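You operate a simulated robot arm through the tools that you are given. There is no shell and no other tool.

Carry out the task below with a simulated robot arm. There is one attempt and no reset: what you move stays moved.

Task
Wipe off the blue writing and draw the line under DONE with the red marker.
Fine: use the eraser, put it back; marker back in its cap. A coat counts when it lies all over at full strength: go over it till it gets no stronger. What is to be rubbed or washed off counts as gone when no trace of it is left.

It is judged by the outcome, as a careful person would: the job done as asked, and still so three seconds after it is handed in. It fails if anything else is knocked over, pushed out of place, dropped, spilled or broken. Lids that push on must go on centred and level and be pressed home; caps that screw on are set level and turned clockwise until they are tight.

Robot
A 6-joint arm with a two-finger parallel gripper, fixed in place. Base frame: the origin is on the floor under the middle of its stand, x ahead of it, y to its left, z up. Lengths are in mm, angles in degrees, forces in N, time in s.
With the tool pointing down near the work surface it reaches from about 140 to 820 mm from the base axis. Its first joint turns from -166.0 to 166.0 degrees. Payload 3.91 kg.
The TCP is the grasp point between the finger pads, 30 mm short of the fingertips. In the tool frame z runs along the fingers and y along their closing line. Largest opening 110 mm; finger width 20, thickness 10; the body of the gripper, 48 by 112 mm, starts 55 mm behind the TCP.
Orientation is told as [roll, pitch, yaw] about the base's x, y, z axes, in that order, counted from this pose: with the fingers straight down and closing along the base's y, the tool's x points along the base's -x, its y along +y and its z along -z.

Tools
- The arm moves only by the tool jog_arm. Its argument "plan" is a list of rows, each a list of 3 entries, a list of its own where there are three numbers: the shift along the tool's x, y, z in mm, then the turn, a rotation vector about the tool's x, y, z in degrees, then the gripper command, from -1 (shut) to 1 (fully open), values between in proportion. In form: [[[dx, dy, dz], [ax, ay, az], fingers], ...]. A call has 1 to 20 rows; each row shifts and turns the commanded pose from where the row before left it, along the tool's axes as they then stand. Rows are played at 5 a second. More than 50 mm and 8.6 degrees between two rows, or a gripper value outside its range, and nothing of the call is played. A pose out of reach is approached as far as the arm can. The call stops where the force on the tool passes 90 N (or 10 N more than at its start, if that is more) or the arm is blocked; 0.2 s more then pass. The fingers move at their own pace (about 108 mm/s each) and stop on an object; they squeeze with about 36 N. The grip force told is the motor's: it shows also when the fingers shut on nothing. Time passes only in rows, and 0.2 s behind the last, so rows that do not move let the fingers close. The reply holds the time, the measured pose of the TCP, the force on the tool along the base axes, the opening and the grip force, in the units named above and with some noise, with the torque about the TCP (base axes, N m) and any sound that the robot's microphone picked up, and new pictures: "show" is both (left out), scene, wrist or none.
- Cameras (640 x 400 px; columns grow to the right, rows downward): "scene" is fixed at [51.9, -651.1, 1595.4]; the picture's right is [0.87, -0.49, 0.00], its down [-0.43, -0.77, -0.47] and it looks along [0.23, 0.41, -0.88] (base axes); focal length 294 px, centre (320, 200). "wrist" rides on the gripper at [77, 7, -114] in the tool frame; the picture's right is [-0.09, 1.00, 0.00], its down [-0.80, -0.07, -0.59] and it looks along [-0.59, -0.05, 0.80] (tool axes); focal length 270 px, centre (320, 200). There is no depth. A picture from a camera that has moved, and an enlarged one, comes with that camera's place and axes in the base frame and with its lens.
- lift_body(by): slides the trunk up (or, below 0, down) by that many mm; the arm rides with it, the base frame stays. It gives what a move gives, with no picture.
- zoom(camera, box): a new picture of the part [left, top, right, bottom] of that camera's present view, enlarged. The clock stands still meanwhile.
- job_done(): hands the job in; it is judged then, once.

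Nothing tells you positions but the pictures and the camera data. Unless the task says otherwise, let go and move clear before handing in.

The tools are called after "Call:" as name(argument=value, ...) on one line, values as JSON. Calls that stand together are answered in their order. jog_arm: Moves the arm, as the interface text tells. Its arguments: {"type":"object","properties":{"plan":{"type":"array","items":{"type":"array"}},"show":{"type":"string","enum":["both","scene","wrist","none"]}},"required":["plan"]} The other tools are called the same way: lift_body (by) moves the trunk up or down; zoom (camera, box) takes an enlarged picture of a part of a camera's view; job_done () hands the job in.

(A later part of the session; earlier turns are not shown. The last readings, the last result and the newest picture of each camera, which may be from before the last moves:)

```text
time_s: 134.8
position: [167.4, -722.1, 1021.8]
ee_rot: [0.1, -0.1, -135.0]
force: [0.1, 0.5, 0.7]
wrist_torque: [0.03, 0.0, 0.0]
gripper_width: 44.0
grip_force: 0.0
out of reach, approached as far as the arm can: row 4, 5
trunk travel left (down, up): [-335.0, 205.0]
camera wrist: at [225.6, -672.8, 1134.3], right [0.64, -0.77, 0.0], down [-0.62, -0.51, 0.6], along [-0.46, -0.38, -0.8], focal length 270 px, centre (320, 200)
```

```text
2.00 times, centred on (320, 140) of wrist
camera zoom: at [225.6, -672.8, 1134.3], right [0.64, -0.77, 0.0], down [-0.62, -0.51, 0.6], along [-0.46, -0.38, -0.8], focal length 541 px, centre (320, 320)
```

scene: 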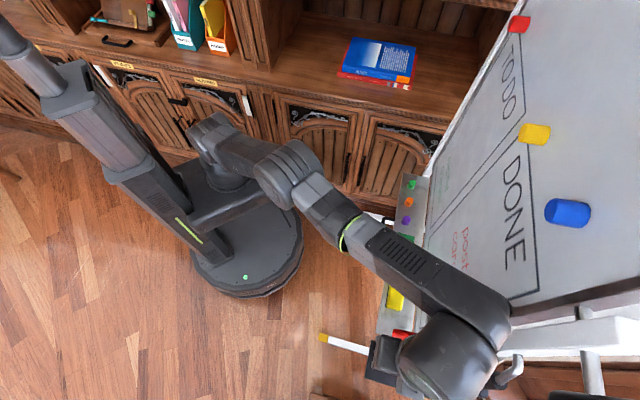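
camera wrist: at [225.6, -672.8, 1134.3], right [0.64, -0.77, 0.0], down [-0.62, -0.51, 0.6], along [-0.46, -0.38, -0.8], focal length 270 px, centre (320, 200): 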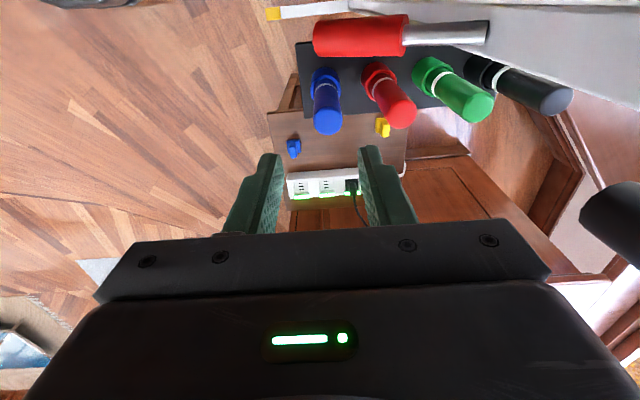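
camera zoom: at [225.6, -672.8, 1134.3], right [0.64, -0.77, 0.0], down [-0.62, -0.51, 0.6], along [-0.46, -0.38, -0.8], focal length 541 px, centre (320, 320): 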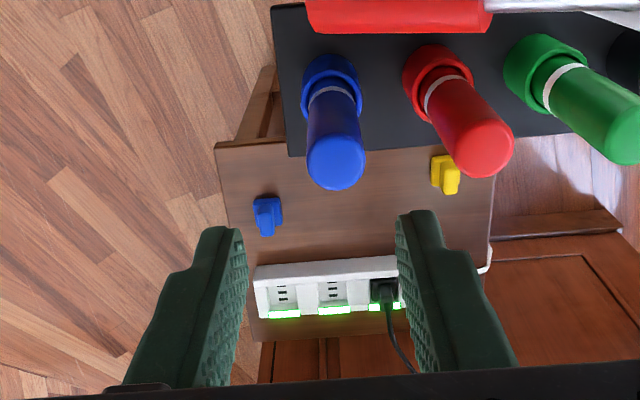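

The arm is at its reach limit here because the shoulder is too low. I'll raise the trunk by 180 and come down with the arm.

Call:
lift_body(by=180)

Call:
jog_arm(plan=[[[0, 0, 30], [0, 0, 0], -0.2], [[0, 0, 40], [0, 0, 0], -0.2], [[0, 0, 40], [0, 0, 0], -0.2], [[0, 0, 40], [0, 0, 0], -0.2], [[0, 0, 30], [0, 0, 0], -0.2], [[0, 20, 0], [0, 0, 0], -0.2], [[0, 25, 0], [0, 0, 0], -0.2], [[0, 20, 0], [0, 0, 0], -0.2], [[0, 0, 0], [0, 0, 0], -0.2]])

Call:
zoom(camera="wrist", box=[160, 0, 480, 200])

```text
time_s: 136.8
position: [167.4, -722.1, 1199.9]
ee_rot: [0.2, -0.2, -134.9]
force: [-0.3, -0.4, 1.3]
wrist_torque: [-0.02, 0.02, 0.03]
gripper_width: 44.1
grip_force: 0.1
trunk travel left (down, up): [-515.0, 25.0]
```

```text
time_s: 139.0
position: [193.3, -747.3, 1018.7]
ee_rot: [-0.4, 0.4, -135.7]
force: [1.5, -0.2, -0.4]
wrist_torque: [-0.01, 0.01, 0.0]
gripper_width: 44.1
grip_force: 0.1
out of reach, approached as far as the arm can: row 8
trunk travel left (down, up): [-515.0, 25.0]
stopped in row 9: the arm was blocked; the commanded pose is now the measured one
camera wrist: at [252.5, -700.7, 1132.5], right [0.63, -0.78, 0.0], down [-0.62, -0.51, 0.59], along [-0.46, -0.37, -0.81], focal length 270 px, centre (320, 200)
```

scene: 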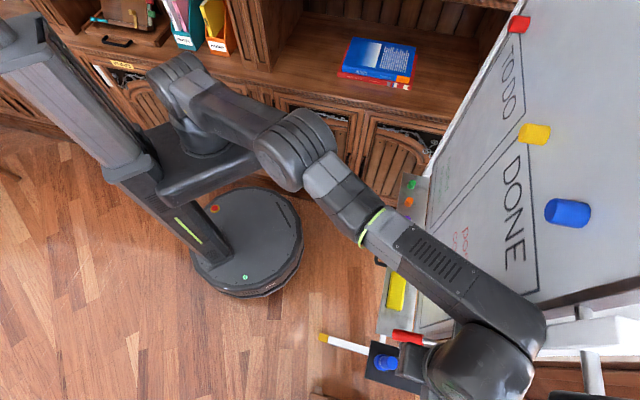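
wrist: 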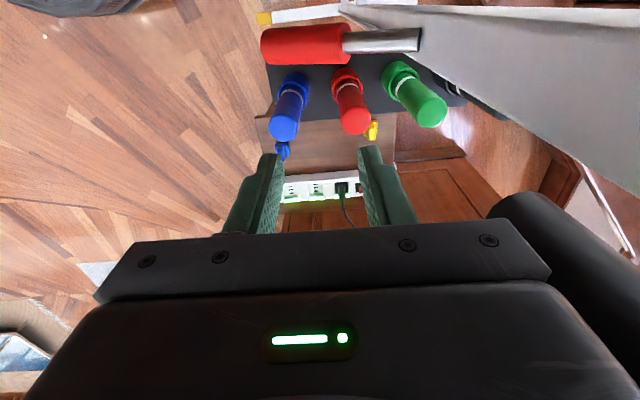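

```text
2.00 times, centred on (320, 100) of wrist
camera zoom: at [252.5, -700.7, 1132.5], right [0.63, -0.78, 0.0], down [-0.62, -0.51, 0.59], along [-0.46, -0.37, -0.81], focal length 541 px, centre (320, 400)
```

zoom: 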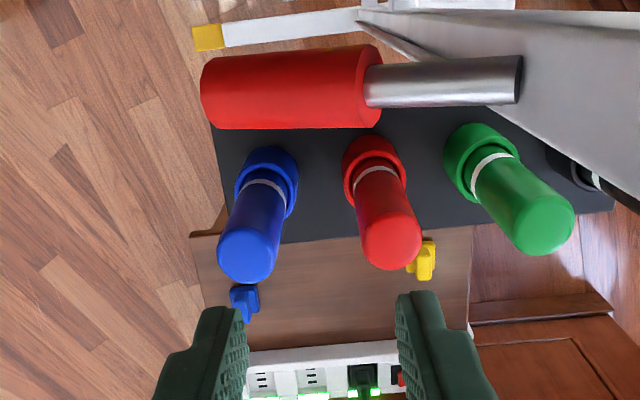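

The arm reports it was blocked. A black crank handle stands just behind the markers near the gripper body. I'll back off a little at once and look.

Call:
jog_arm(plan=[[[0, -8, 0], [0, 0, 0], -0.2], [[0, -12, 0], [0, 0, 0], -0.2], [[0, 0, 0], [0, 0, 0], -0.2]])

Call:
zoom(camera="scene", box=[380, 250, 640, 400])

Call:
zoom(camera="wrist", box=[380, 50, 640, 330])

```text
time_s: 139.8
position: [194.4, -745.2, 1013.0]
ee_rot: [-0.6, 0.5, -135.2]
force: [-0.6, -0.1, 0.1]
wrist_torque: [-0.01, -0.04, -0.02]
gripper_width: 44.1
grip_force: 0.0
trunk travel left (down, up): [-515.0, 25.0]
camera wrist: at [253.0, -697.7, 1127.3], right [0.64, -0.77, -0.01], down [-0.62, -0.52, 0.59], along [-0.46, -0.37, -0.81], focal length 270 px, centre (320, 200)
```

scene: 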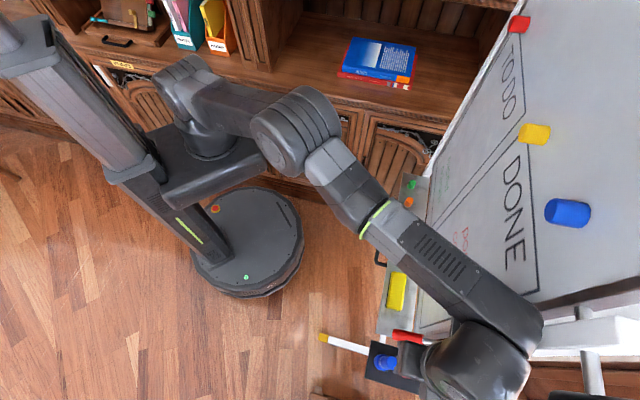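
wrist: 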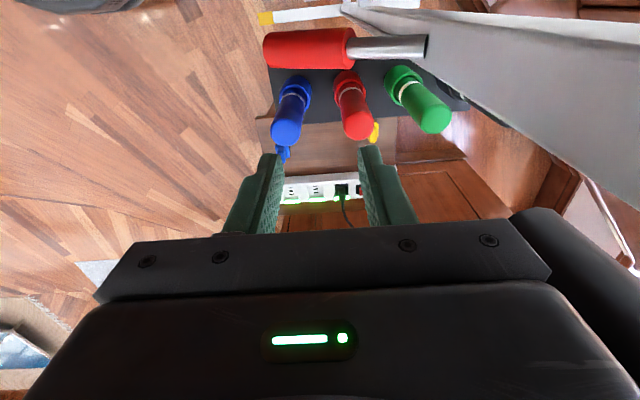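

```text
2.46 times, centred on (510, 325) of scene
camera zoom: at [51.9, -651.1, 1595.4], right [0.87, -0.49, 0.0], down [-0.43, -0.77, -0.47], along [0.23, 0.41, -0.88], focal length 724 px, centre (-148, -108)
```

zoom: 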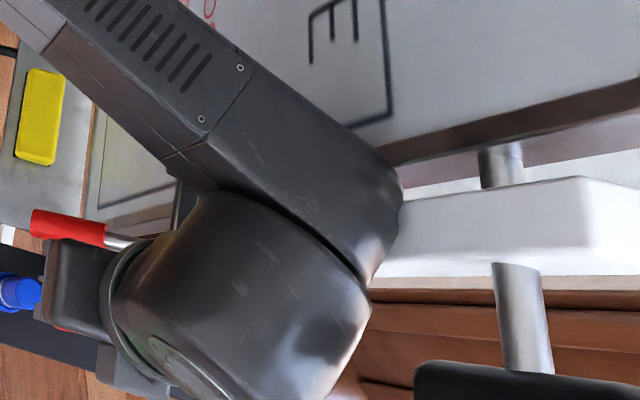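

```text
1.43 times, centred on (510, 190) of wrist
camera zoom: at [253.0, -697.7, 1127.3], right [0.64, -0.77, -0.01], down [-0.62, -0.52, 0.59], along [-0.46, -0.37, -0.81], focal length 386 px, centre (49, 214)
```

zoom: 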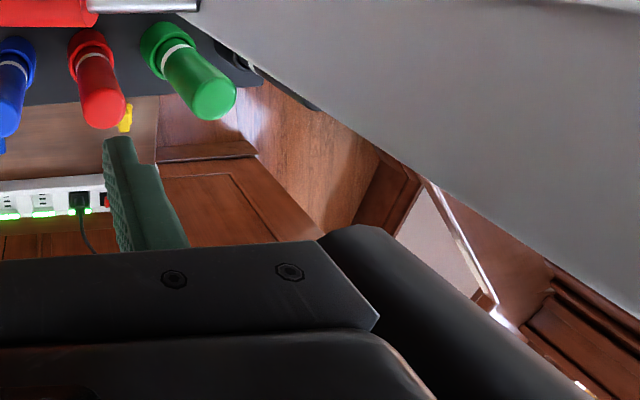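

Call:
jog_arm(plan=[[[0, 0, 0], [0, 0, 0], -0.2], [[0, 0, 0], [0, 0, 0], -0.2]], show="none")

```text
time_s: 140.4
position: [192.9, -744.6, 1011.9]
ee_rot: [-0.6, 0.5, -135.2]
force: [0.1, 0.4, 0.3]
wrist_torque: [-0.01, 0.03, 0.03]
gripper_width: 43.9
grip_force: 0.0
trunk travel left (down, up): [-515.0, 25.0]
```

The arm isn't following the back-off, though no force shows at the tool. I'll raise it slightly and see whether it comes free.

Call:
jog_arm(plan=[[[0, 0, -10], [0, 0, 0], -0.2], [[0, 0, -15], [0, 0, 0], -0.2], [[0, 0, 0], [0, 0, 0], -0.2]])

Call:
zoom(camera="scene", box=[120, 20, 420, 220])

```text
time_s: 141.2
position: [193.0, -743.8, 1032.0]
ee_rot: [-1.0, 0.7, -135.5]
force: [-0.3, 0.1, 0.0]
wrist_torque: [-0.02, 0.02, -0.04]
gripper_width: 44.1
grip_force: 0.1
trunk travel left (down, up): [-515.0, 25.0]
camera wrist: at [251.5, -698.7, 1146.6], right [0.64, -0.77, -0.02], down [-0.62, -0.52, 0.59], along [-0.46, -0.36, -0.81], focal length 270 px, centre (320, 200)
```

scene: 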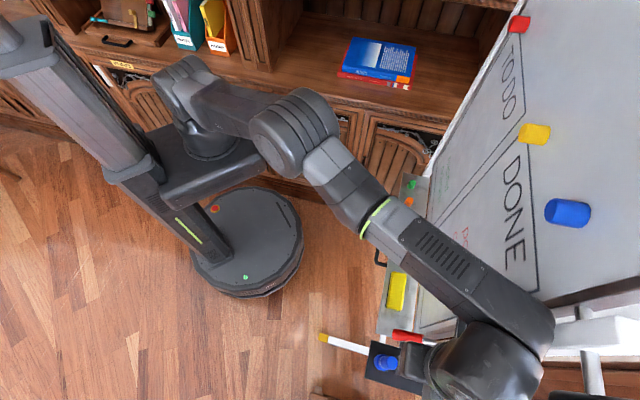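
wrist: 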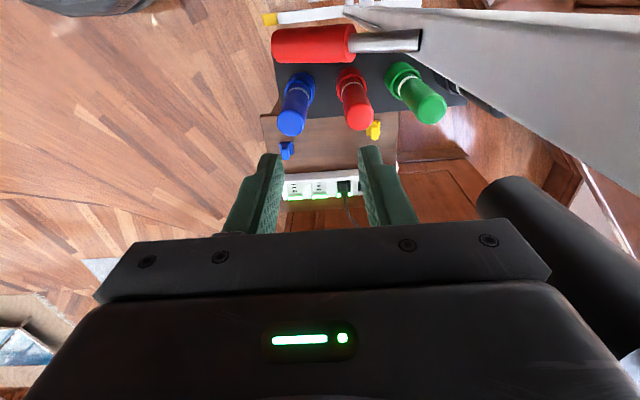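

```text
2.00 times, centred on (270, 120) of scene
camera zoom: at [51.9, -651.1, 1595.4], right [0.87, -0.49, 0.0], down [-0.43, -0.77, -0.47], along [0.23, 0.41, -0.88], focal length 588 px, centre (420, 360)
```

zoom: 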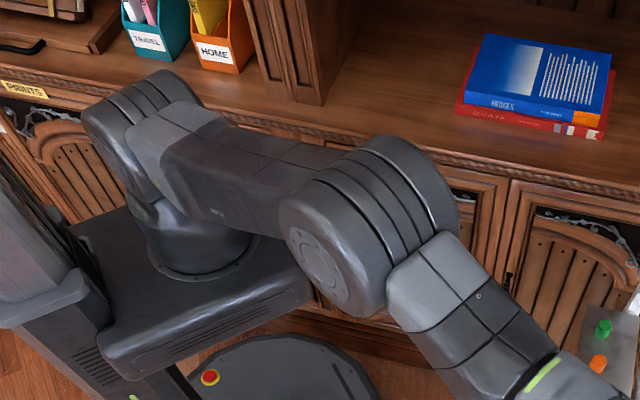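

Call:
jog_arm(plan=[[[0, -15, -10], [0, 0, 0], -0.2], [[0, -15, -10], [0, 0, 0], -0.2], [[0, -10, -10], [0, 0, 0], -0.2], [[0, 0, 0], [0, 0, 0], -0.2], [[0, 0, 0], [0, 0, 0], -0.2]])

Call:
zoom(camera="scene", box=[380, 250, 640, 400])

```text
time_s: 142.4
position: [169.9, -720.7, 1064.2]
ee_rot: [-1.0, 0.3, -135.4]
force: [-0.9, -0.4, 0.1]
wrist_torque: [0.0, -0.02, 0.01]
gripper_width: 43.9
grip_force: 0.1
trunk travel left (down, up): [-515.0, 25.0]
camera wrist: at [229.2, -675.0, 1178.1], right [0.64, -0.77, -0.02], down [-0.62, -0.52, 0.59], along [-0.46, -0.37, -0.81], focal length 270 px, centre (320, 200)
```

scene: 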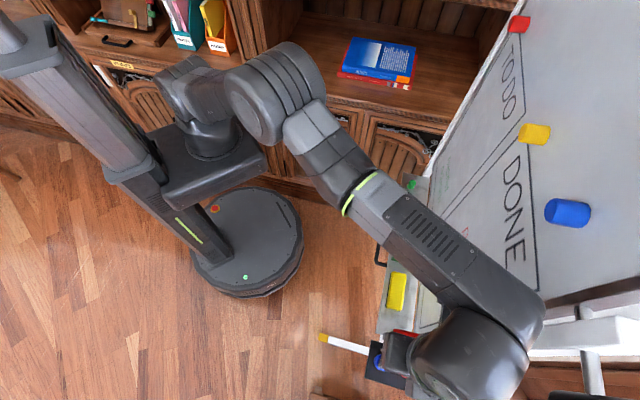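
wrist: 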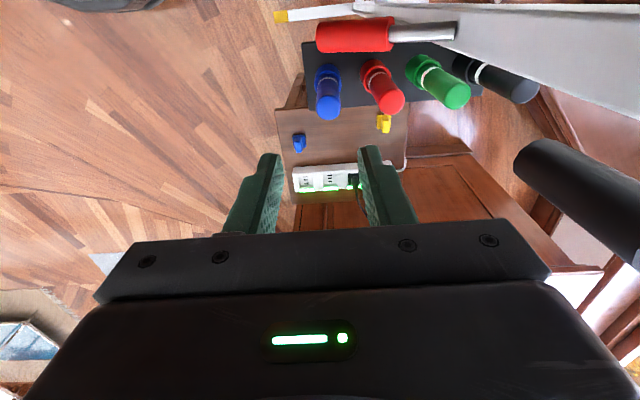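

```text
2.46 times, centred on (510, 325) of scene
camera zoom: at [51.9, -651.1, 1595.4], right [0.87, -0.49, 0.0], down [-0.43, -0.77, -0.47], along [0.23, 0.41, -0.88], focal length 724 px, centre (-148, -108)
```

zoom: 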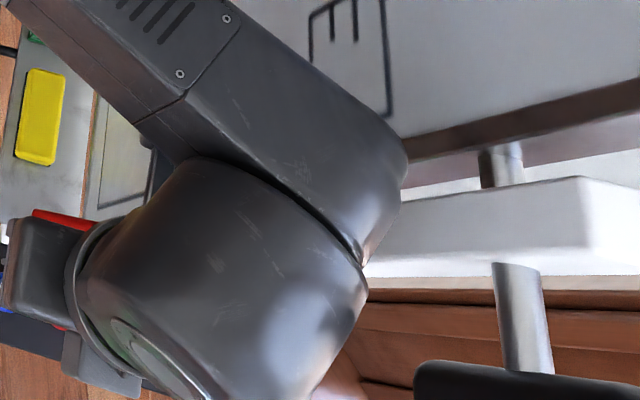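

The arm is free again, and the board looks undisturbed. Reaching straight down there is at the limit, so I'll use a better approach: fingers closing along the board (yaw -45) and the tool leaning 25° back toward the robot. That needs less reach and keeps clear of the handles.

Call:
jog_arm(plan=[[[0, -20, -10], [0, 0, 0], -0.2], [[0, 0, 0], [0, 0, -8.5], -0.2], [[0, 0, 0], [0, 0, -8.5], -0.2], [[0, 0, 0], [0, 0, -8.5], -0.2], [[0, 0, 0], [0, 0, -8.5], -0.2], [[0, 0, 0], [0, 0, -8.5], -0.2], [[0, 0, 0], [0, 0, -8.5], -0.2], [[0, 0, 0], [0, 0, -8.5], -0.2], [[0, 0, 0], [0, 0, -8.5], -0.2], [[0, 0, 0], [0, 0, -8.5], -0.2], [[0, 0, 0], [0, 0, -8.5], -0.2], [[0, 0, 0], [0, 0, -5.4], -0.2], [[0, 0, 0], [0, -8.4, 0], -0.38], [[0, 0, 0], [0, -8.3, 0], -0.38], [[0, 0, 0], [0, -8.3, 0], -0.38], [[0, 0, 0], [0, 0, 0], -0.38]])

```text
time_s: 145.8
position: [155.2, -708.7, 1072.6]
ee_rot: [0.6, -24.1, -45.1]
force: [0.1, 0.8, 0.8]
wrist_torque: [-0.03, 0.01, 0.0]
gripper_width: 34.3
grip_force: 0.1
trunk travel left (down, up): [-515.0, 25.0]
camera wrist: at [76.4, -620.7, 1145.1], right [0.76, 0.65, 0.04], down [0.29, -0.4, 0.87], along [0.58, -0.65, -0.49], focal length 270 px, centre (320, 200)
```

scene: 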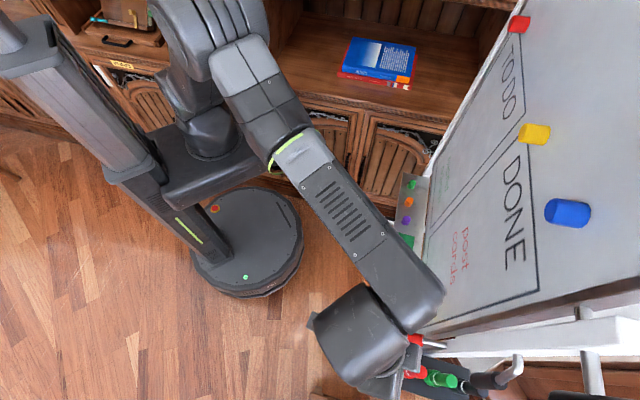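
wrist: 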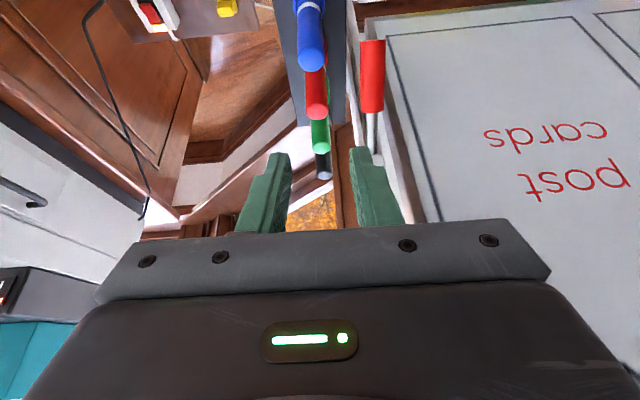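

The rack is now seen end-on, with the red marker nearly on the tool's centre line (e ≈ -396, n ≈ -691, top z ≈ 925). I'll come in just above it.

Call:
jog_arm(plan=[[[-6, -0.9, 26], [0, 0, 0], -0.38], [[-6, -0.9, 26], [0, 0, 0], -0.38], [[-6, -0.9, 26], [0, 0, 0], -0.38], [[-6, -0.9, 26], [0, 0, 0], -0.38], [[-6, -1, 26], [0, 0, 0], -0.38], [[0, 0, 0], [0, 0, 0], -0.38]])

Call:
zoom(camera="wrist", box=[200, 0, 440, 240])

```text
time_s: 147.2
position: [212.0, -768.6, 966.2]
ee_rot: [0.5, -23.8, -45.3]
force: [0.3, -0.2, 0.6]
wrist_torque: [0.01, 0.0, 0.02]
gripper_width: 34.3
grip_force: 0.0
trunk travel left (down, up): [-515.0, 25.0]
camera wrist: at [131.8, -682.1, 1037.6], right [0.76, 0.65, 0.04], down [0.29, -0.4, 0.87], along [0.58, -0.65, -0.49], focal length 270 px, centre (320, 200)
```

scene: 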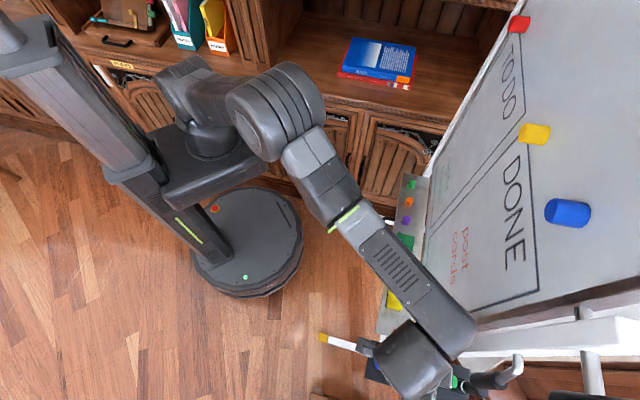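
wrist: 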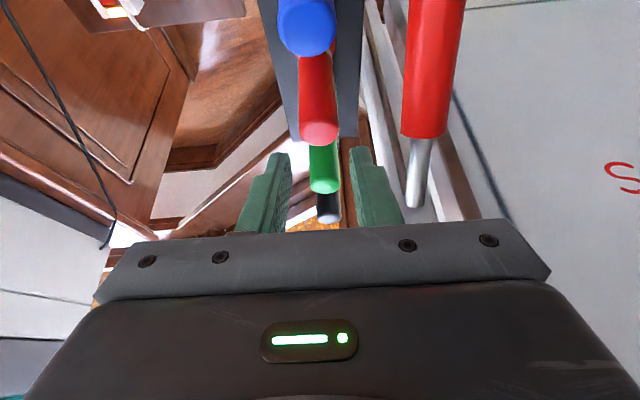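

```text
1.67 times, centred on (320, 120) of wrist
camera zoom: at [131.8, -682.1, 1037.6], right [0.76, 0.65, 0.04], down [0.29, -0.4, 0.87], along [0.58, -0.65, -0.49], focal length 450 px, centre (320, 333)
```

zoom: 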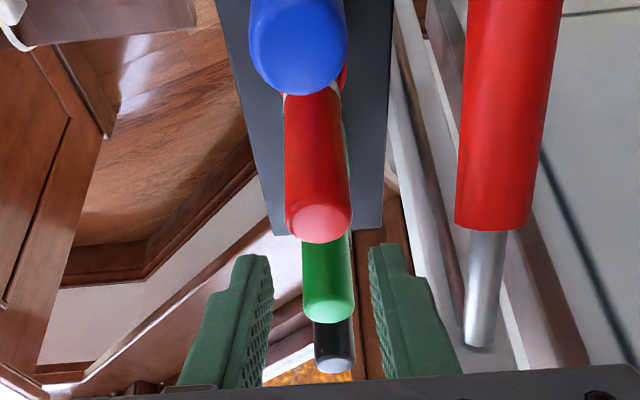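

The red marker is centred between the fingers. Descending straight down around it.

Call:
jog_arm(plan=[[[6, -0.8, 13.7], [0, 0, 0], -0.38], [[6, -0.7, 13.7], [0, 0, 0], -0.38], [[6, 0, 13.7], [0, 0, 0], -0.38], [[6, 0, 13.7], [0, 0, 0], -0.38], [[0, 0, 0], [0, 0, 0], -0.38]])

Call:
zoom(camera="wrist", box=[200, 0, 440, 240])

```text
time_s: 148.4
position: [208.1, -769.3, 905.8]
ee_rot: [0.6, -24.1, -45.2]
force: [0.3, -0.2, -0.2]
wrist_torque: [-0.01, 0.02, 0.04]
gripper_width: 34.1
grip_force: 0.0
trunk travel left (down, up): [-515.0, 25.0]
camera wrist: at [129.1, -683.0, 978.1], right [0.76, 0.65, 0.04], down [0.29, -0.4, 0.87], along [0.58, -0.65, -0.49], focal length 270 px, centre (320, 200)
```

scene: 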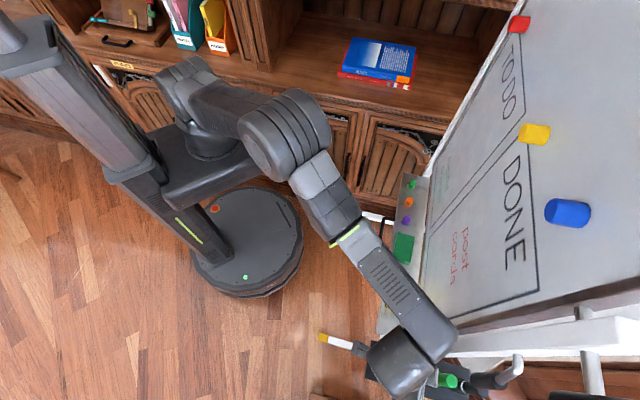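
wrist: 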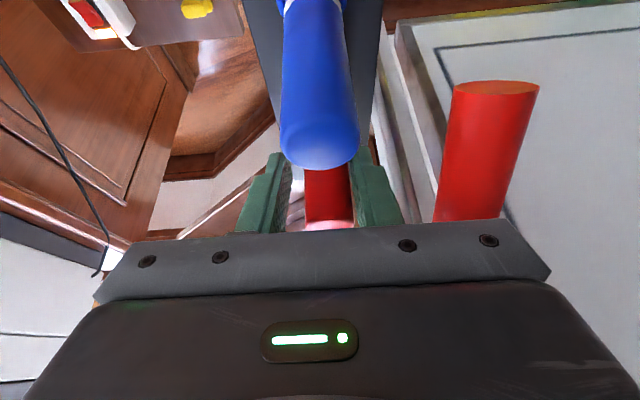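

```text
1.67 times, centred on (320, 120) of wrist
camera zoom: at [129.1, -683.0, 978.1], right [0.76, 0.65, 0.04], down [0.29, -0.4, 0.87], along [0.58, -0.65, -0.49], focal length 450 px, centre (320, 333)
```

zoom: 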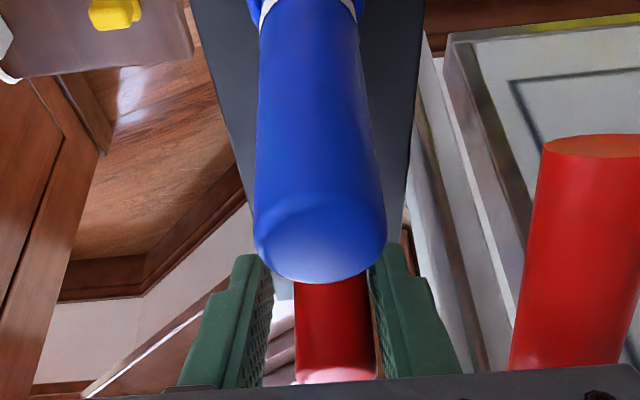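

Call:
jog_arm(plan=[[[0, 2.5, 0], [0, 0, 0], -0.38], [[0, 0, 0], [0, 0, 0], -0.45], [[0, 0, 0], [0, 0, 0], -0.5], [[0, 0, 0], [0, 0, 0], -0.55], [[0, 0, 0], [0, 0, 0], -0.6], [[0, 0, 0], [0, 0, 0], -0.6]], show="none")

Call:
jog_arm(plan=[[[0, 0, 0], [0, 0, 0], -0.75], [[0, 0, 0], [0, 0, 0], -1], [[0, 0, 0], [0, 0, 0], -1], [[0, 0, 0], [0, 0, 0], -1]], show="wrist")

Call:
zoom(camera="wrist", box=[200, 0, 440, 240])

```text
time_s: 149.8
position: [209.3, -767.1, 906.3]
ee_rot: [0.5, -24.0, -45.2]
force: [-0.1, 0.5, 0.8]
wrist_torque: [0.01, 0.05, 0.01]
gripper_width: 23.0
grip_force: 9.5
trunk travel left (down, up): [-515.0, 25.0]
```

```text
time_s: 150.8
position: [209.5, -766.9, 907.7]
ee_rot: [0.4, -24.0, -45.0]
force: [-0.7, 0.1, 1.6]
wrist_torque: [-0.11, 0.07, -0.02]
gripper_width: 22.0
grip_force: 36.5
trunk travel left (down, up): [-515.0, 25.0]
camera wrist: at [131.1, -681.3, 979.1], right [0.76, 0.65, 0.04], down [0.29, -0.4, 0.87], along [0.58, -0.65, -0.49], focal length 270 px, centre (320, 200)
```

wrist: 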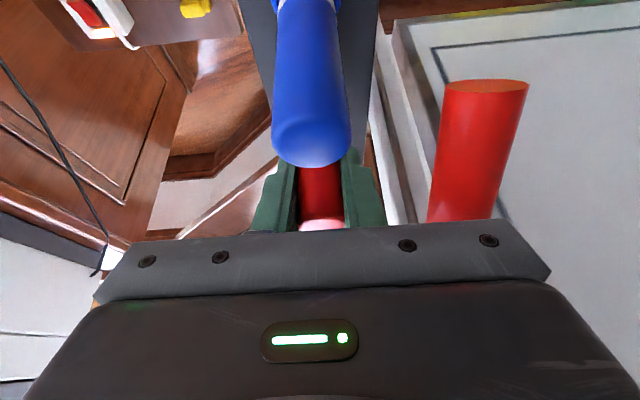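

```text
1.67 times, centred on (320, 120) of wrist
camera zoom: at [131.1, -681.3, 979.1], right [0.76, 0.65, 0.04], down [0.29, -0.4, 0.87], along [0.58, -0.65, -0.49], focal length 450 px, centre (320, 333)
```

zoom: 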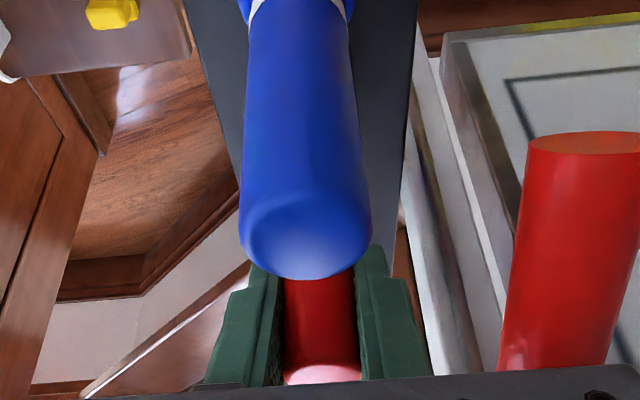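

Gripped at 22 mm. Now pulling the marker straight up out of its cap, watching the force.

Call:
jog_arm(plan=[[[-0.8, 0, -1.8], [0, 0, 0], -1], [[-0.8, 0, -1.8], [0, 0, 0], -1], [[0, 0, 0], [0, 0, 0], -1]], show="none")

Call:
jog_arm(plan=[[[-1.2, 0, -2.7], [0, 0, 0], -1], [[-1.2, 0, -2.7], [0, 0, 0], -1], [[0, 0, 0], [0, 0, 0], -1]], show="none")

```text
time_s: 151.6
position: [209.6, -766.8, 910.2]
ee_rot: [0.5, -24.0, -45.1]
force: [-0.4, 0.6, 0.1]
wrist_torque: [0.01, 0.03, 0.02]
gripper_width: 22.2
grip_force: 36.1
trunk travel left (down, up): [-515.0, 25.0]
```

```text
time_s: 152.4
position: [210.2, -768.7, 916.8]
ee_rot: [0.5, -24.0, -45.0]
force: [-0.1, -0.2, -0.6]
wrist_torque: [-0.02, -0.01, 0.0]
gripper_width: 22.3
grip_force: 35.9
trunk travel left (down, up): [-515.0, 25.0]
```

No resistance so far. Continuing up and checking that it comes along.

Call:
jog_arm(plan=[[[-3.3, 0, -7.3], [0, 0, 0], -1], [[-4.1, 0, -9.1], [0, 0, 0], -1], [[-4.1, 0, -9.1], [0, 0, 0], -1], [[-4.1, 0, -9.1], [0, 0, 0], -1], [[-4.1, 0, -9.1], [0, 0, 0], -1], [[-4.1, 0, -9.1], [0, 0, 0], -1], [[0, 0, 0], [0, 0, 0], -1]])

Call:
zoom(camera="wrist", box=[200, 0, 440, 240])

```text
time_s: 154.0
position: [210.8, -767.6, 974.2]
ee_rot: [0.5, -24.0, -45.2]
force: [0.2, 0.5, -0.7]
wrist_torque: [0.0, 0.01, 0.01]
gripper_width: 21.9
grip_force: 35.9
trunk travel left (down, up): [-515.0, 25.0]
camera wrist: at [131.2, -681.6, 1045.9], right [0.76, 0.65, 0.04], down [0.29, -0.4, 0.87], along [0.58, -0.65, -0.49], focal length 270 px, centre (320, 200)
```

scene: 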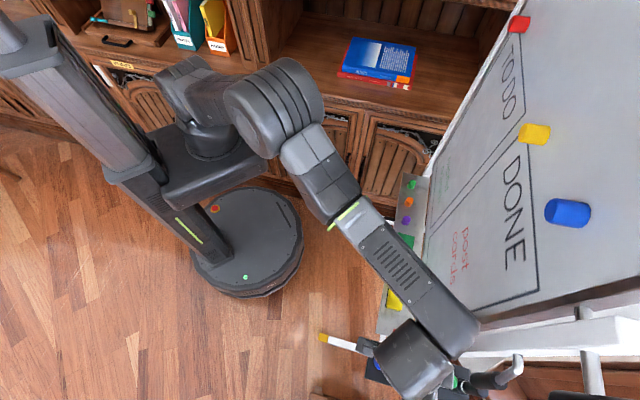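
wrist: 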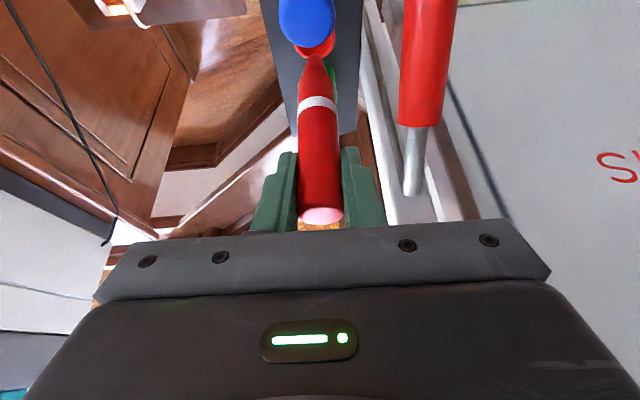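

```text
1.67 times, centred on (320, 120) of wrist
camera zoom: at [131.2, -681.6, 1045.9], right [0.76, 0.65, 0.04], down [0.29, -0.4, 0.87], along [0.58, -0.65, -0.49], focal length 450 px, centre (320, 333)
```

zoom: 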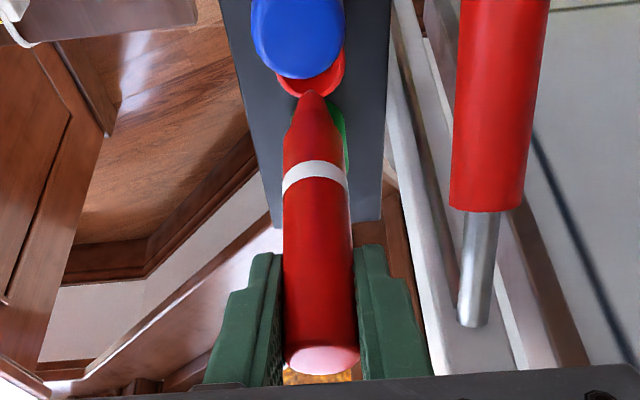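

The marker is out, nib intact, with its tip about 115 mm below the grasp point. I'll lift until the tip clears the other markers.

Call:
jog_arm(plan=[[[-4.9, 0, -11], [0, 0, 0], -1], [[-4.9, 0, -11], [0, 0, 0], -1], [[-4.9, 0, -11], [0, 0, 0], -1], [[-4.9, 0, -11], [0, 0, 0], -1], [[-4.9, 0, -11], [0, 0, 0], -1], [[-4.9, 0, -11], [0, 0, 0], -1], [[-4.9, 0, -11], [0, 0, 0], -1], [[-4.9, 0, -11], [0, 0, 0], -1], [[0, 0, 0], [0, 0, 0], -1]])

```text
time_s: 156.0
position: [210.2, -768.0, 1069.4]
ee_rot: [0.6, -24.0, -45.1]
force: [-1.3, 0.6, 0.2]
wrist_torque: [-0.01, 0.01, -0.03]
gripper_width: 22.0
grip_force: 36.0
trunk travel left (down, up): [-515.0, 25.0]
camera wrist: at [131.0, -682.0, 1142.9], right [0.76, 0.65, 0.04], down [0.29, -0.4, 0.87], along [0.58, -0.65, -0.49], focal length 270 px, centre (320, 200)
```

scene: 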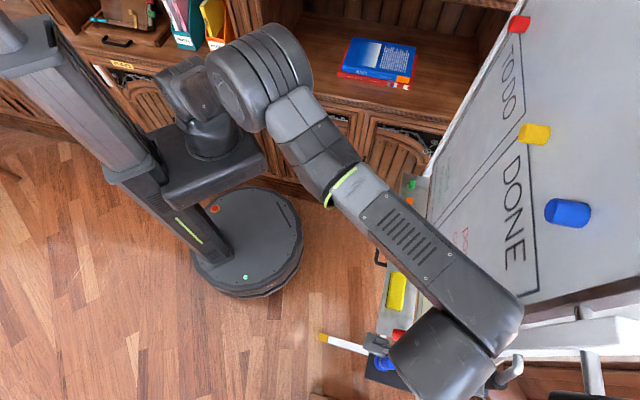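
wrist: 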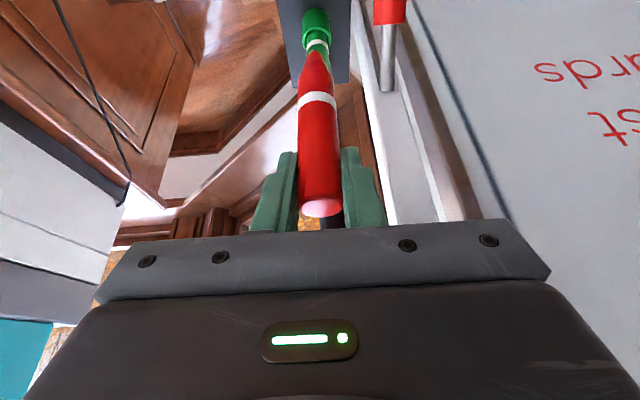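

The tip is clear of the other markers. I'll retreat toward the robot and across to in front of DONE, then lower the trunk to get a comfortable arm shape for drawing.

Call:
jog_arm(plan=[[[18, 0, -8], [0, 0, 0], -1], [[25, 0, -11], [0, 0, 0], -1], [[27, 5, -12], [0, 0, 0], -1], [[27, 20, -12], [0, 0, 0], -1], [[27, 25, -12], [0, 0, 0], -1], [[27, 25, -12], [0, 0, 0], -1], [[27, 25, -12], [0, 0, 0], -1], [[22, 25, -10], [0, 0, 0], -1], [[18, 30, -8], [0, 0, 0], -1], [[0, 30, 0], [0, 0, 0], -1], [[0, 30, 0], [0, 0, 0], -1], [[0, 20, 0], [0, 0, 0], -1], [[0, 0, 0], [0, 0, 0], -1]], show="scene")

Call:
lift_body(by=-340)

```text
time_s: 158.8
position: [204.6, -433.4, 1072.7]
ee_rot: [0.6, -24.0, -45.1]
force: [-0.4, 0.1, 0.5]
wrist_torque: [-0.02, 0.01, -0.01]
gripper_width: 22.5
grip_force: 35.8
trunk travel left (down, up): [-515.0, 25.0]
```

scene: 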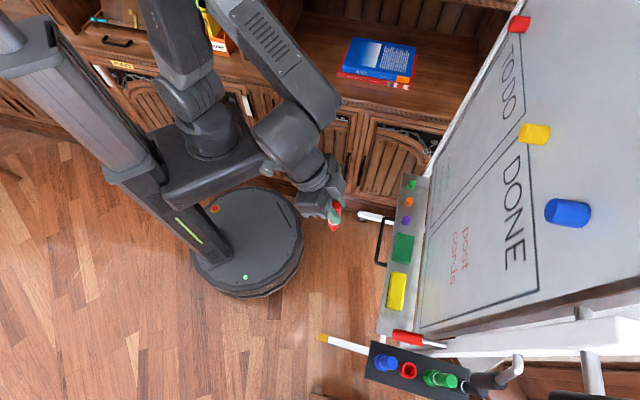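

```text
time_s: 162.1
position: [205.2, -433.3, 733.2]
ee_rot: [0.5, -24.0, -45.0]
force: [0.1, 0.1, 0.2]
wrist_torque: [0.0, -0.01, -0.02]
gripper_width: 22.3
grip_force: 35.9
trunk travel left (down, up): [-175.0, 365.0]
```

Call:
jog_arm(plan=[[[-34, 0, 0], [0, -8.2, 0], -1], [[-34, 0, 0], [0, -8.2, 0], -1], [[-34, 0, 0], [0, -8.3, 0], -1], [[-34, 0, 0], [0, -8.3, 0], -1], [[-34, 0, 0], [0, -8.3, 0], -1], [[-34, 0, 0], [0, -8.3, 0], -1], [[-34, 0, 0], [0, -8.2, 0], -1], [[-34, 0, 0], [0, -8.2, 0], -1], [[0, 0, 0], [0, 0, 0], -1]])

```text
time_s: 164.1
position: [312.5, -545.7, 939.0]
ee_rot: [102.1, -89.5, -147.0]
force: [-0.1, 0.2, -0.1]
wrist_torque: [0.04, -0.01, 0.03]
gripper_width: 22.4
grip_force: 36.7
trunk travel left (down, up): [-175.0, 365.0]
camera wrist: at [236.1, -460.7, 860.5], right [0.7, 0.7, 0.1], down [-0.48, 0.37, 0.8], along [0.53, -0.61, 0.59], focal length 270 px, centre (320, 200)
```

scene: 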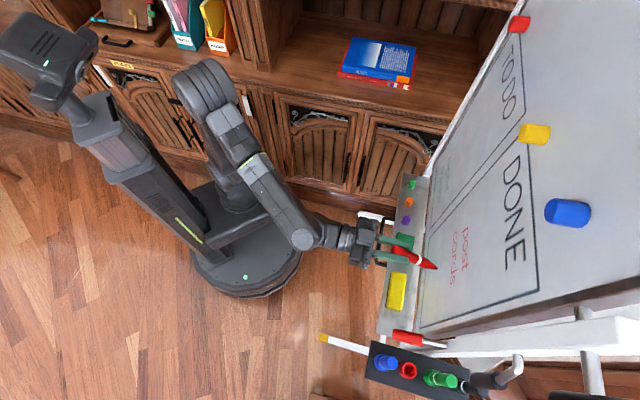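
wrist: 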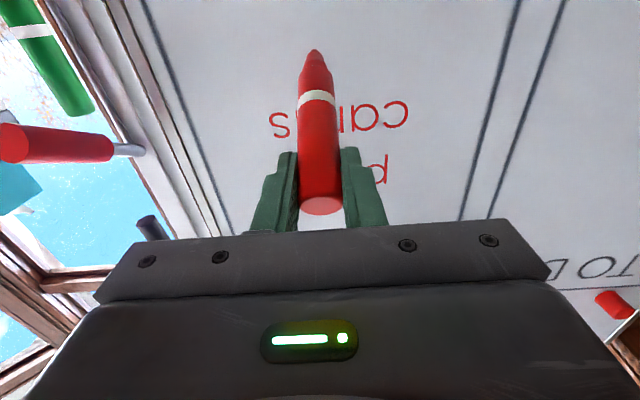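

The tool is now horizontal with the marker pointing at the board; the tip is about 17 mm off. I'll back away a little before raising it to the line height.

Call:
jog_arm(plan=[[[0, 0, -15], [0, 0, 0], -1], [[-10, 0, -15], [0, 0, 0], -1], [[-30, 0, 0], [0, 0, 0], -1], [[-30, 0, 0], [0, 0, 0], -1], [[-30, 0, 0], [0, 0, 0], -1], [[-30, 0, 0], [0, 0, 0], -1], [[-30, 0, 0], [0, 0, 0], -1], [[-30, 0, 0], [0, 0, 0], -1], [[-30, 0, 0], [0, 0, 0], -1], [[-25, 0, 0], [0, 0, 0], -1], [[0, 0, 0], [0, 0, 0], -1]])

Call:
zoom(camera="wrist", box=[160, 0, 480, 220])

Call:
zoom(camera="scene", box=[400, 130, 600, 280])

```text
time_s: 166.5
position: [289.4, -523.3, 1183.5]
ee_rot: [92.8, -89.4, -137.8]
force: [-0.3, 0.3, -0.3]
wrist_torque: [0.01, 0.05, -0.01]
gripper_width: 22.4
grip_force: 36.1
trunk travel left (down, up): [-175.0, 365.0]
camera wrist: at [214.4, -438.4, 1105.9], right [0.7, 0.7, 0.1], down [-0.48, 0.37, 0.8], along [0.53, -0.61, 0.59], focal length 270 px, centre (320, 200)
```

scene: 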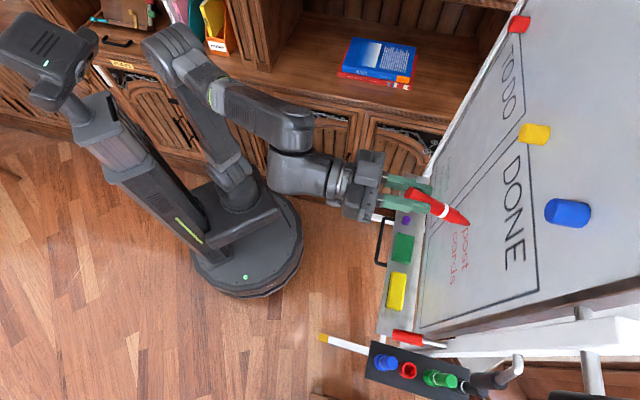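
wrist: 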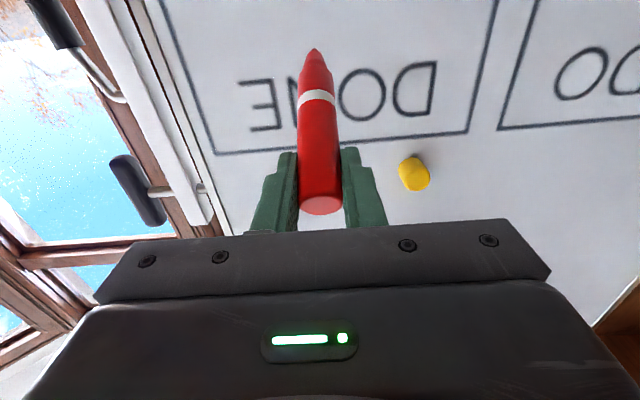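

```text
1.82 times, centred on (320, 110) of wrist
camera zoom: at [214.4, -438.4, 1105.9], right [0.7, 0.7, 0.1], down [-0.48, 0.37, 0.8], along [0.53, -0.61, 0.59], focal length 491 px, centre (320, 364)
```

zoom: 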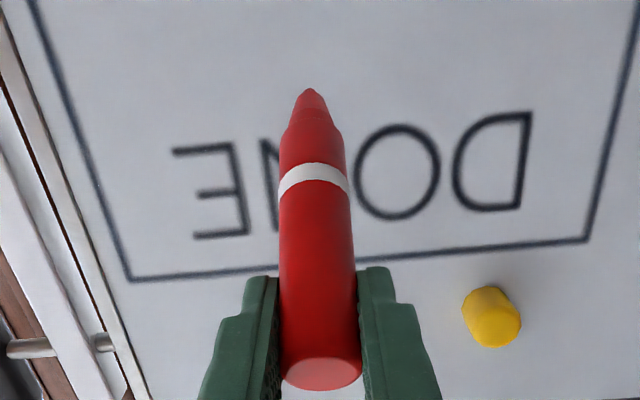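

```text
2.67 times, centred on (500, 205) of scene
camera zoom: at [51.9, -651.1, 1595.4], right [0.87, -0.49, 0.0], down [-0.43, -0.77, -0.47], along [0.23, 0.41, -0.88], focal length 785 px, centre (-160, 187)
```

zoom: 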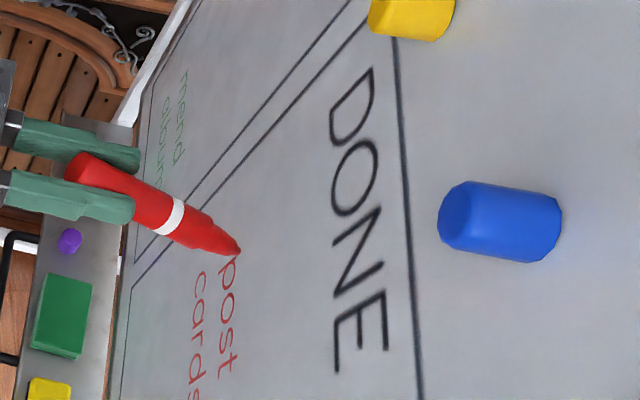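

The marker tip is about 45 mm from the board below DONE. The DONE baseline is at z ≈ 1160, spanning e -59 to -238. I'll rehearse the stroke in the air first to make sure the whole line is reachable.

Call:
jog_arm(plan=[[[-8, 0, 10], [0, 0, 0], -1], [[0, 0, 10], [0, 0, 0], -1], [[0, -25, 0], [0, 0, 0], -1], [[0, -30, 0], [0, 0, 0], -1], [[0, -27, 0], [0, 0, 0], -1], [[0, 0, 0], [0, 0, 0], -1]], show="wrist")

Call:
jog_arm(plan=[[[0, 30, 0], [0, 0, 0], -1], [[0, 30, 0], [0, 0, 0], -1], [[0, 30, 0], [0, 0, 0], -1], [[0, 30, 0], [0, 0, 0], -1], [[0, 30, 0], [0, 0, 0], -1], [[0, 30, 0], [0, 0, 0], -1], [[0, 12, 0], [0, 0, 0], -1], [[0, 0, 0], [0, 0, 0], -1]])

Call:
zoom(camera="wrist", box=[160, 0, 480, 220])

Call:
zoom(camera="scene", box=[400, 130, 600, 280])

```text
time_s: 167.9
position: [248.8, -597.6, 1191.8]
ee_rot: [91.9, -89.5, -136.7]
force: [-0.6, 0.6, -0.7]
wrist_torque: [0.02, 0.01, -0.01]
gripper_width: 22.1
grip_force: 36.0
trunk travel left (down, up): [-175.0, 365.0]
camera wrist: at [171.5, -512.0, 1113.5], right [0.7, 0.7, 0.1], down [-0.48, 0.37, 0.8], along [0.53, -0.61, 0.59], focal length 270 px, centre (320, 200)
```

wrist: 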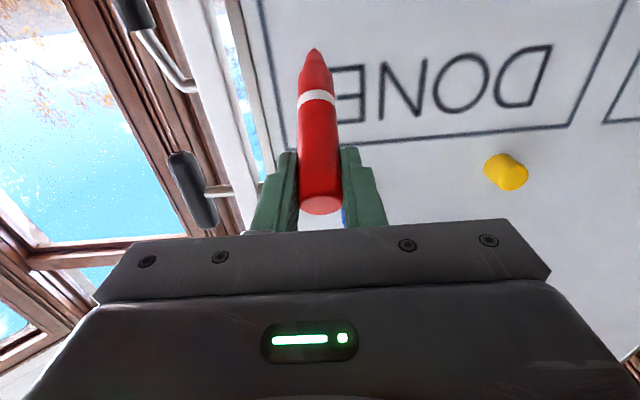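

```text
time_s: 169.7
position: [381.5, -460.4, 1191.7]
ee_rot: [95.2, -89.5, -140.1]
force: [0.5, 0.7, -1.3]
wrist_torque: [0.01, 0.0, 0.02]
gripper_width: 22.1
grip_force: 35.7
trunk travel left (down, up): [-175.0, 365.0]
camera wrist: at [306.2, -375.8, 1114.1], right [0.7, 0.7, 0.1], down [-0.48, 0.37, 0.8], along [0.53, -0.61, 0.59], focal length 270 px, centre (320, 200)
```

scene: 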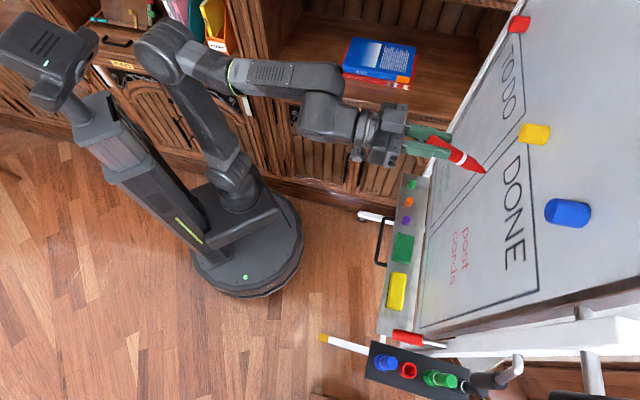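
wrist: 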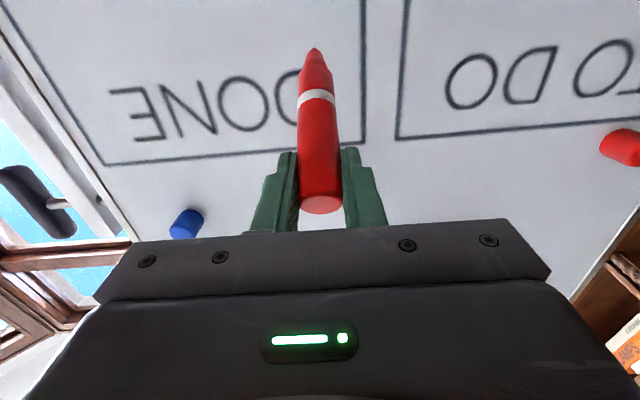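

```text
1.82 times, centred on (320, 110) of wrist
camera zoom: at [306.2, -375.8, 1114.1], right [0.7, 0.7, 0.1], down [-0.48, 0.37, 0.8], along [0.53, -0.61, 0.59], focal length 491 px, centre (320, 364)
```

zoom: 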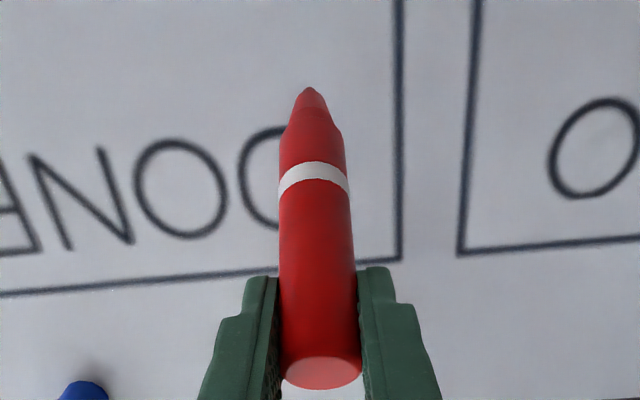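

```text
2.67 times, centred on (500, 205) of scene
camera zoom: at [51.9, -651.1, 1595.4], right [0.87, -0.49, 0.0], down [-0.43, -0.77, -0.47], along [0.23, 0.41, -0.88], focal length 785 px, centre (-160, 187)
```

zoom: 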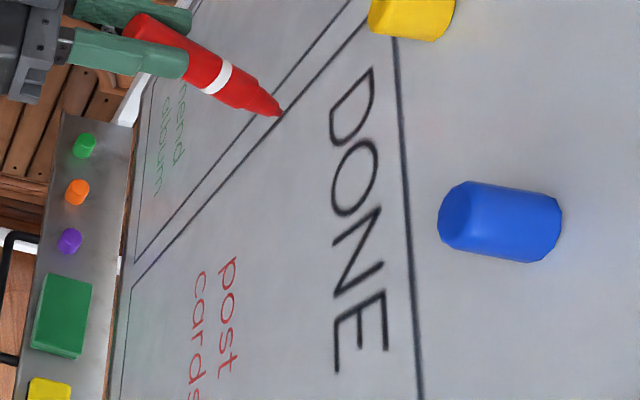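

Both ends are reachable. Now at the D end, I'll bring the tip to the board in small steps.

Call:
jog_arm(plan=[[[0, 0, 7], [0, 0, 0], -1], [[0, 0, 7], [0, 0, 0], -1], [[0, 0, 0], [0, 0, 0], -1]], show="none")

Call:
jog_arm(plan=[[[0, 0, 1.5], [0, 0, 0], -1], [[0, 0, 1.5], [0, 0, 0], -1], [[0, 0, 0], [0, 0, 0], -1]], show="none")

Call:
jog_arm(plan=[[[0, 0, 1], [0, 0, 0], -1], [[0, 0, 1], [0, 0, 0], -1], [[0, 0, 0], [0, 0, 0], -1]], show="scene")

Call:
zoom(camera="scene", box=[460, 130, 560, 205])

```text
time_s: 170.5
position: [392.5, -471.4, 1193.0]
ee_rot: [90.9, -89.6, -135.8]
force: [-0.4, -0.1, -0.3]
wrist_torque: [-0.05, 0.01, 0.0]
gripper_width: 22.4
grip_force: 36.0
trunk travel left (down, up): [-175.0, 365.0]
```

```text
time_s: 171.3
position: [395.3, -473.5, 1190.8]
ee_rot: [91.6, -89.4, -136.6]
force: [-0.5, -0.6, -0.8]
wrist_torque: [0.06, 0.02, 0.01]
gripper_width: 22.5
grip_force: 36.0
trunk travel left (down, up): [-175.0, 365.0]
```

```text
time_s: 172.1
position: [395.8, -474.0, 1191.7]
ee_rot: [91.1, -89.6, -136.0]
force: [-0.9, 0.0, -0.9]
wrist_torque: [0.02, -0.02, -0.01]
gripper_width: 22.4
grip_force: 35.9
trunk travel left (down, up): [-175.0, 365.0]
```

scene: 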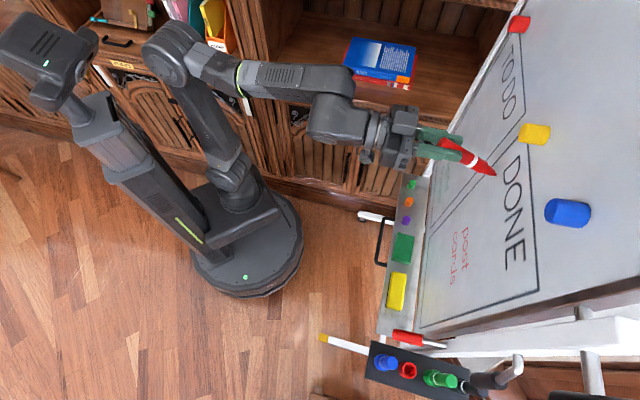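

```text
5.33 times, centred on (510, 168) of scene
camera zoom: at [51.9, -651.1, 1595.4], right [0.87, -0.49, 0.0], down [-0.43, -0.77, -0.47], along [0.23, 0.41, -0.88], focal length 1569 px, centre (-693, 373)
```

zoom: 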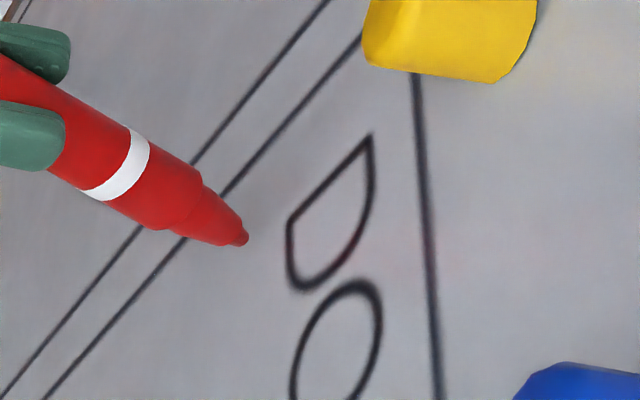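

Almost touching. I'll raise 5 mm so the line sits closer under the word, then continue in 1 mm steps.

Call:
jog_arm(plan=[[[-5, 0, 0], [0, 0, 0], -1], [[0, 0, 1], [0, 0, 0], -1], [[0, 0, 1], [0, 0, 0], -1], [[0, 0, 0], [0, 0, 0], -1]], show="none")

Call:
jog_arm(plan=[[[0, 0, 1], [0, 0, 0], -1], [[0, 0, 0], [0, 0, 0], -1]], show="none")

Call:
jog_arm(plan=[[[0, 0, 1], [0, 0, 0], -1], [[0, 0, 0], [0, 0, 0], -1]], show="none")

```text
time_s: 173.1
position: [398.4, -476.2, 1196.8]
ee_rot: [92.5, -89.6, -137.3]
force: [-0.4, -1.4, -0.1]
wrist_torque: [0.0, -0.04, -0.01]
gripper_width: 22.2
grip_force: 35.8
trunk travel left (down, up): [-175.0, 365.0]
```

```text
time_s: 173.7
position: [400.0, -474.9, 1197.1]
ee_rot: [90.8, -89.5, -135.6]
force: [1.4, 0.0, -0.3]
wrist_torque: [-0.02, 0.02, -0.02]
gripper_width: 22.2
grip_force: 36.3
trunk travel left (down, up): [-175.0, 365.0]
```

```text
time_s: 174.3
position: [400.5, -477.4, 1196.5]
ee_rot: [91.8, -89.5, -136.7]
force: [0.1, -0.1, -0.8]
wrist_torque: [0.02, 0.02, 0.0]
gripper_width: 22.3
grip_force: 36.1
trunk travel left (down, up): [-175.0, 365.0]
```

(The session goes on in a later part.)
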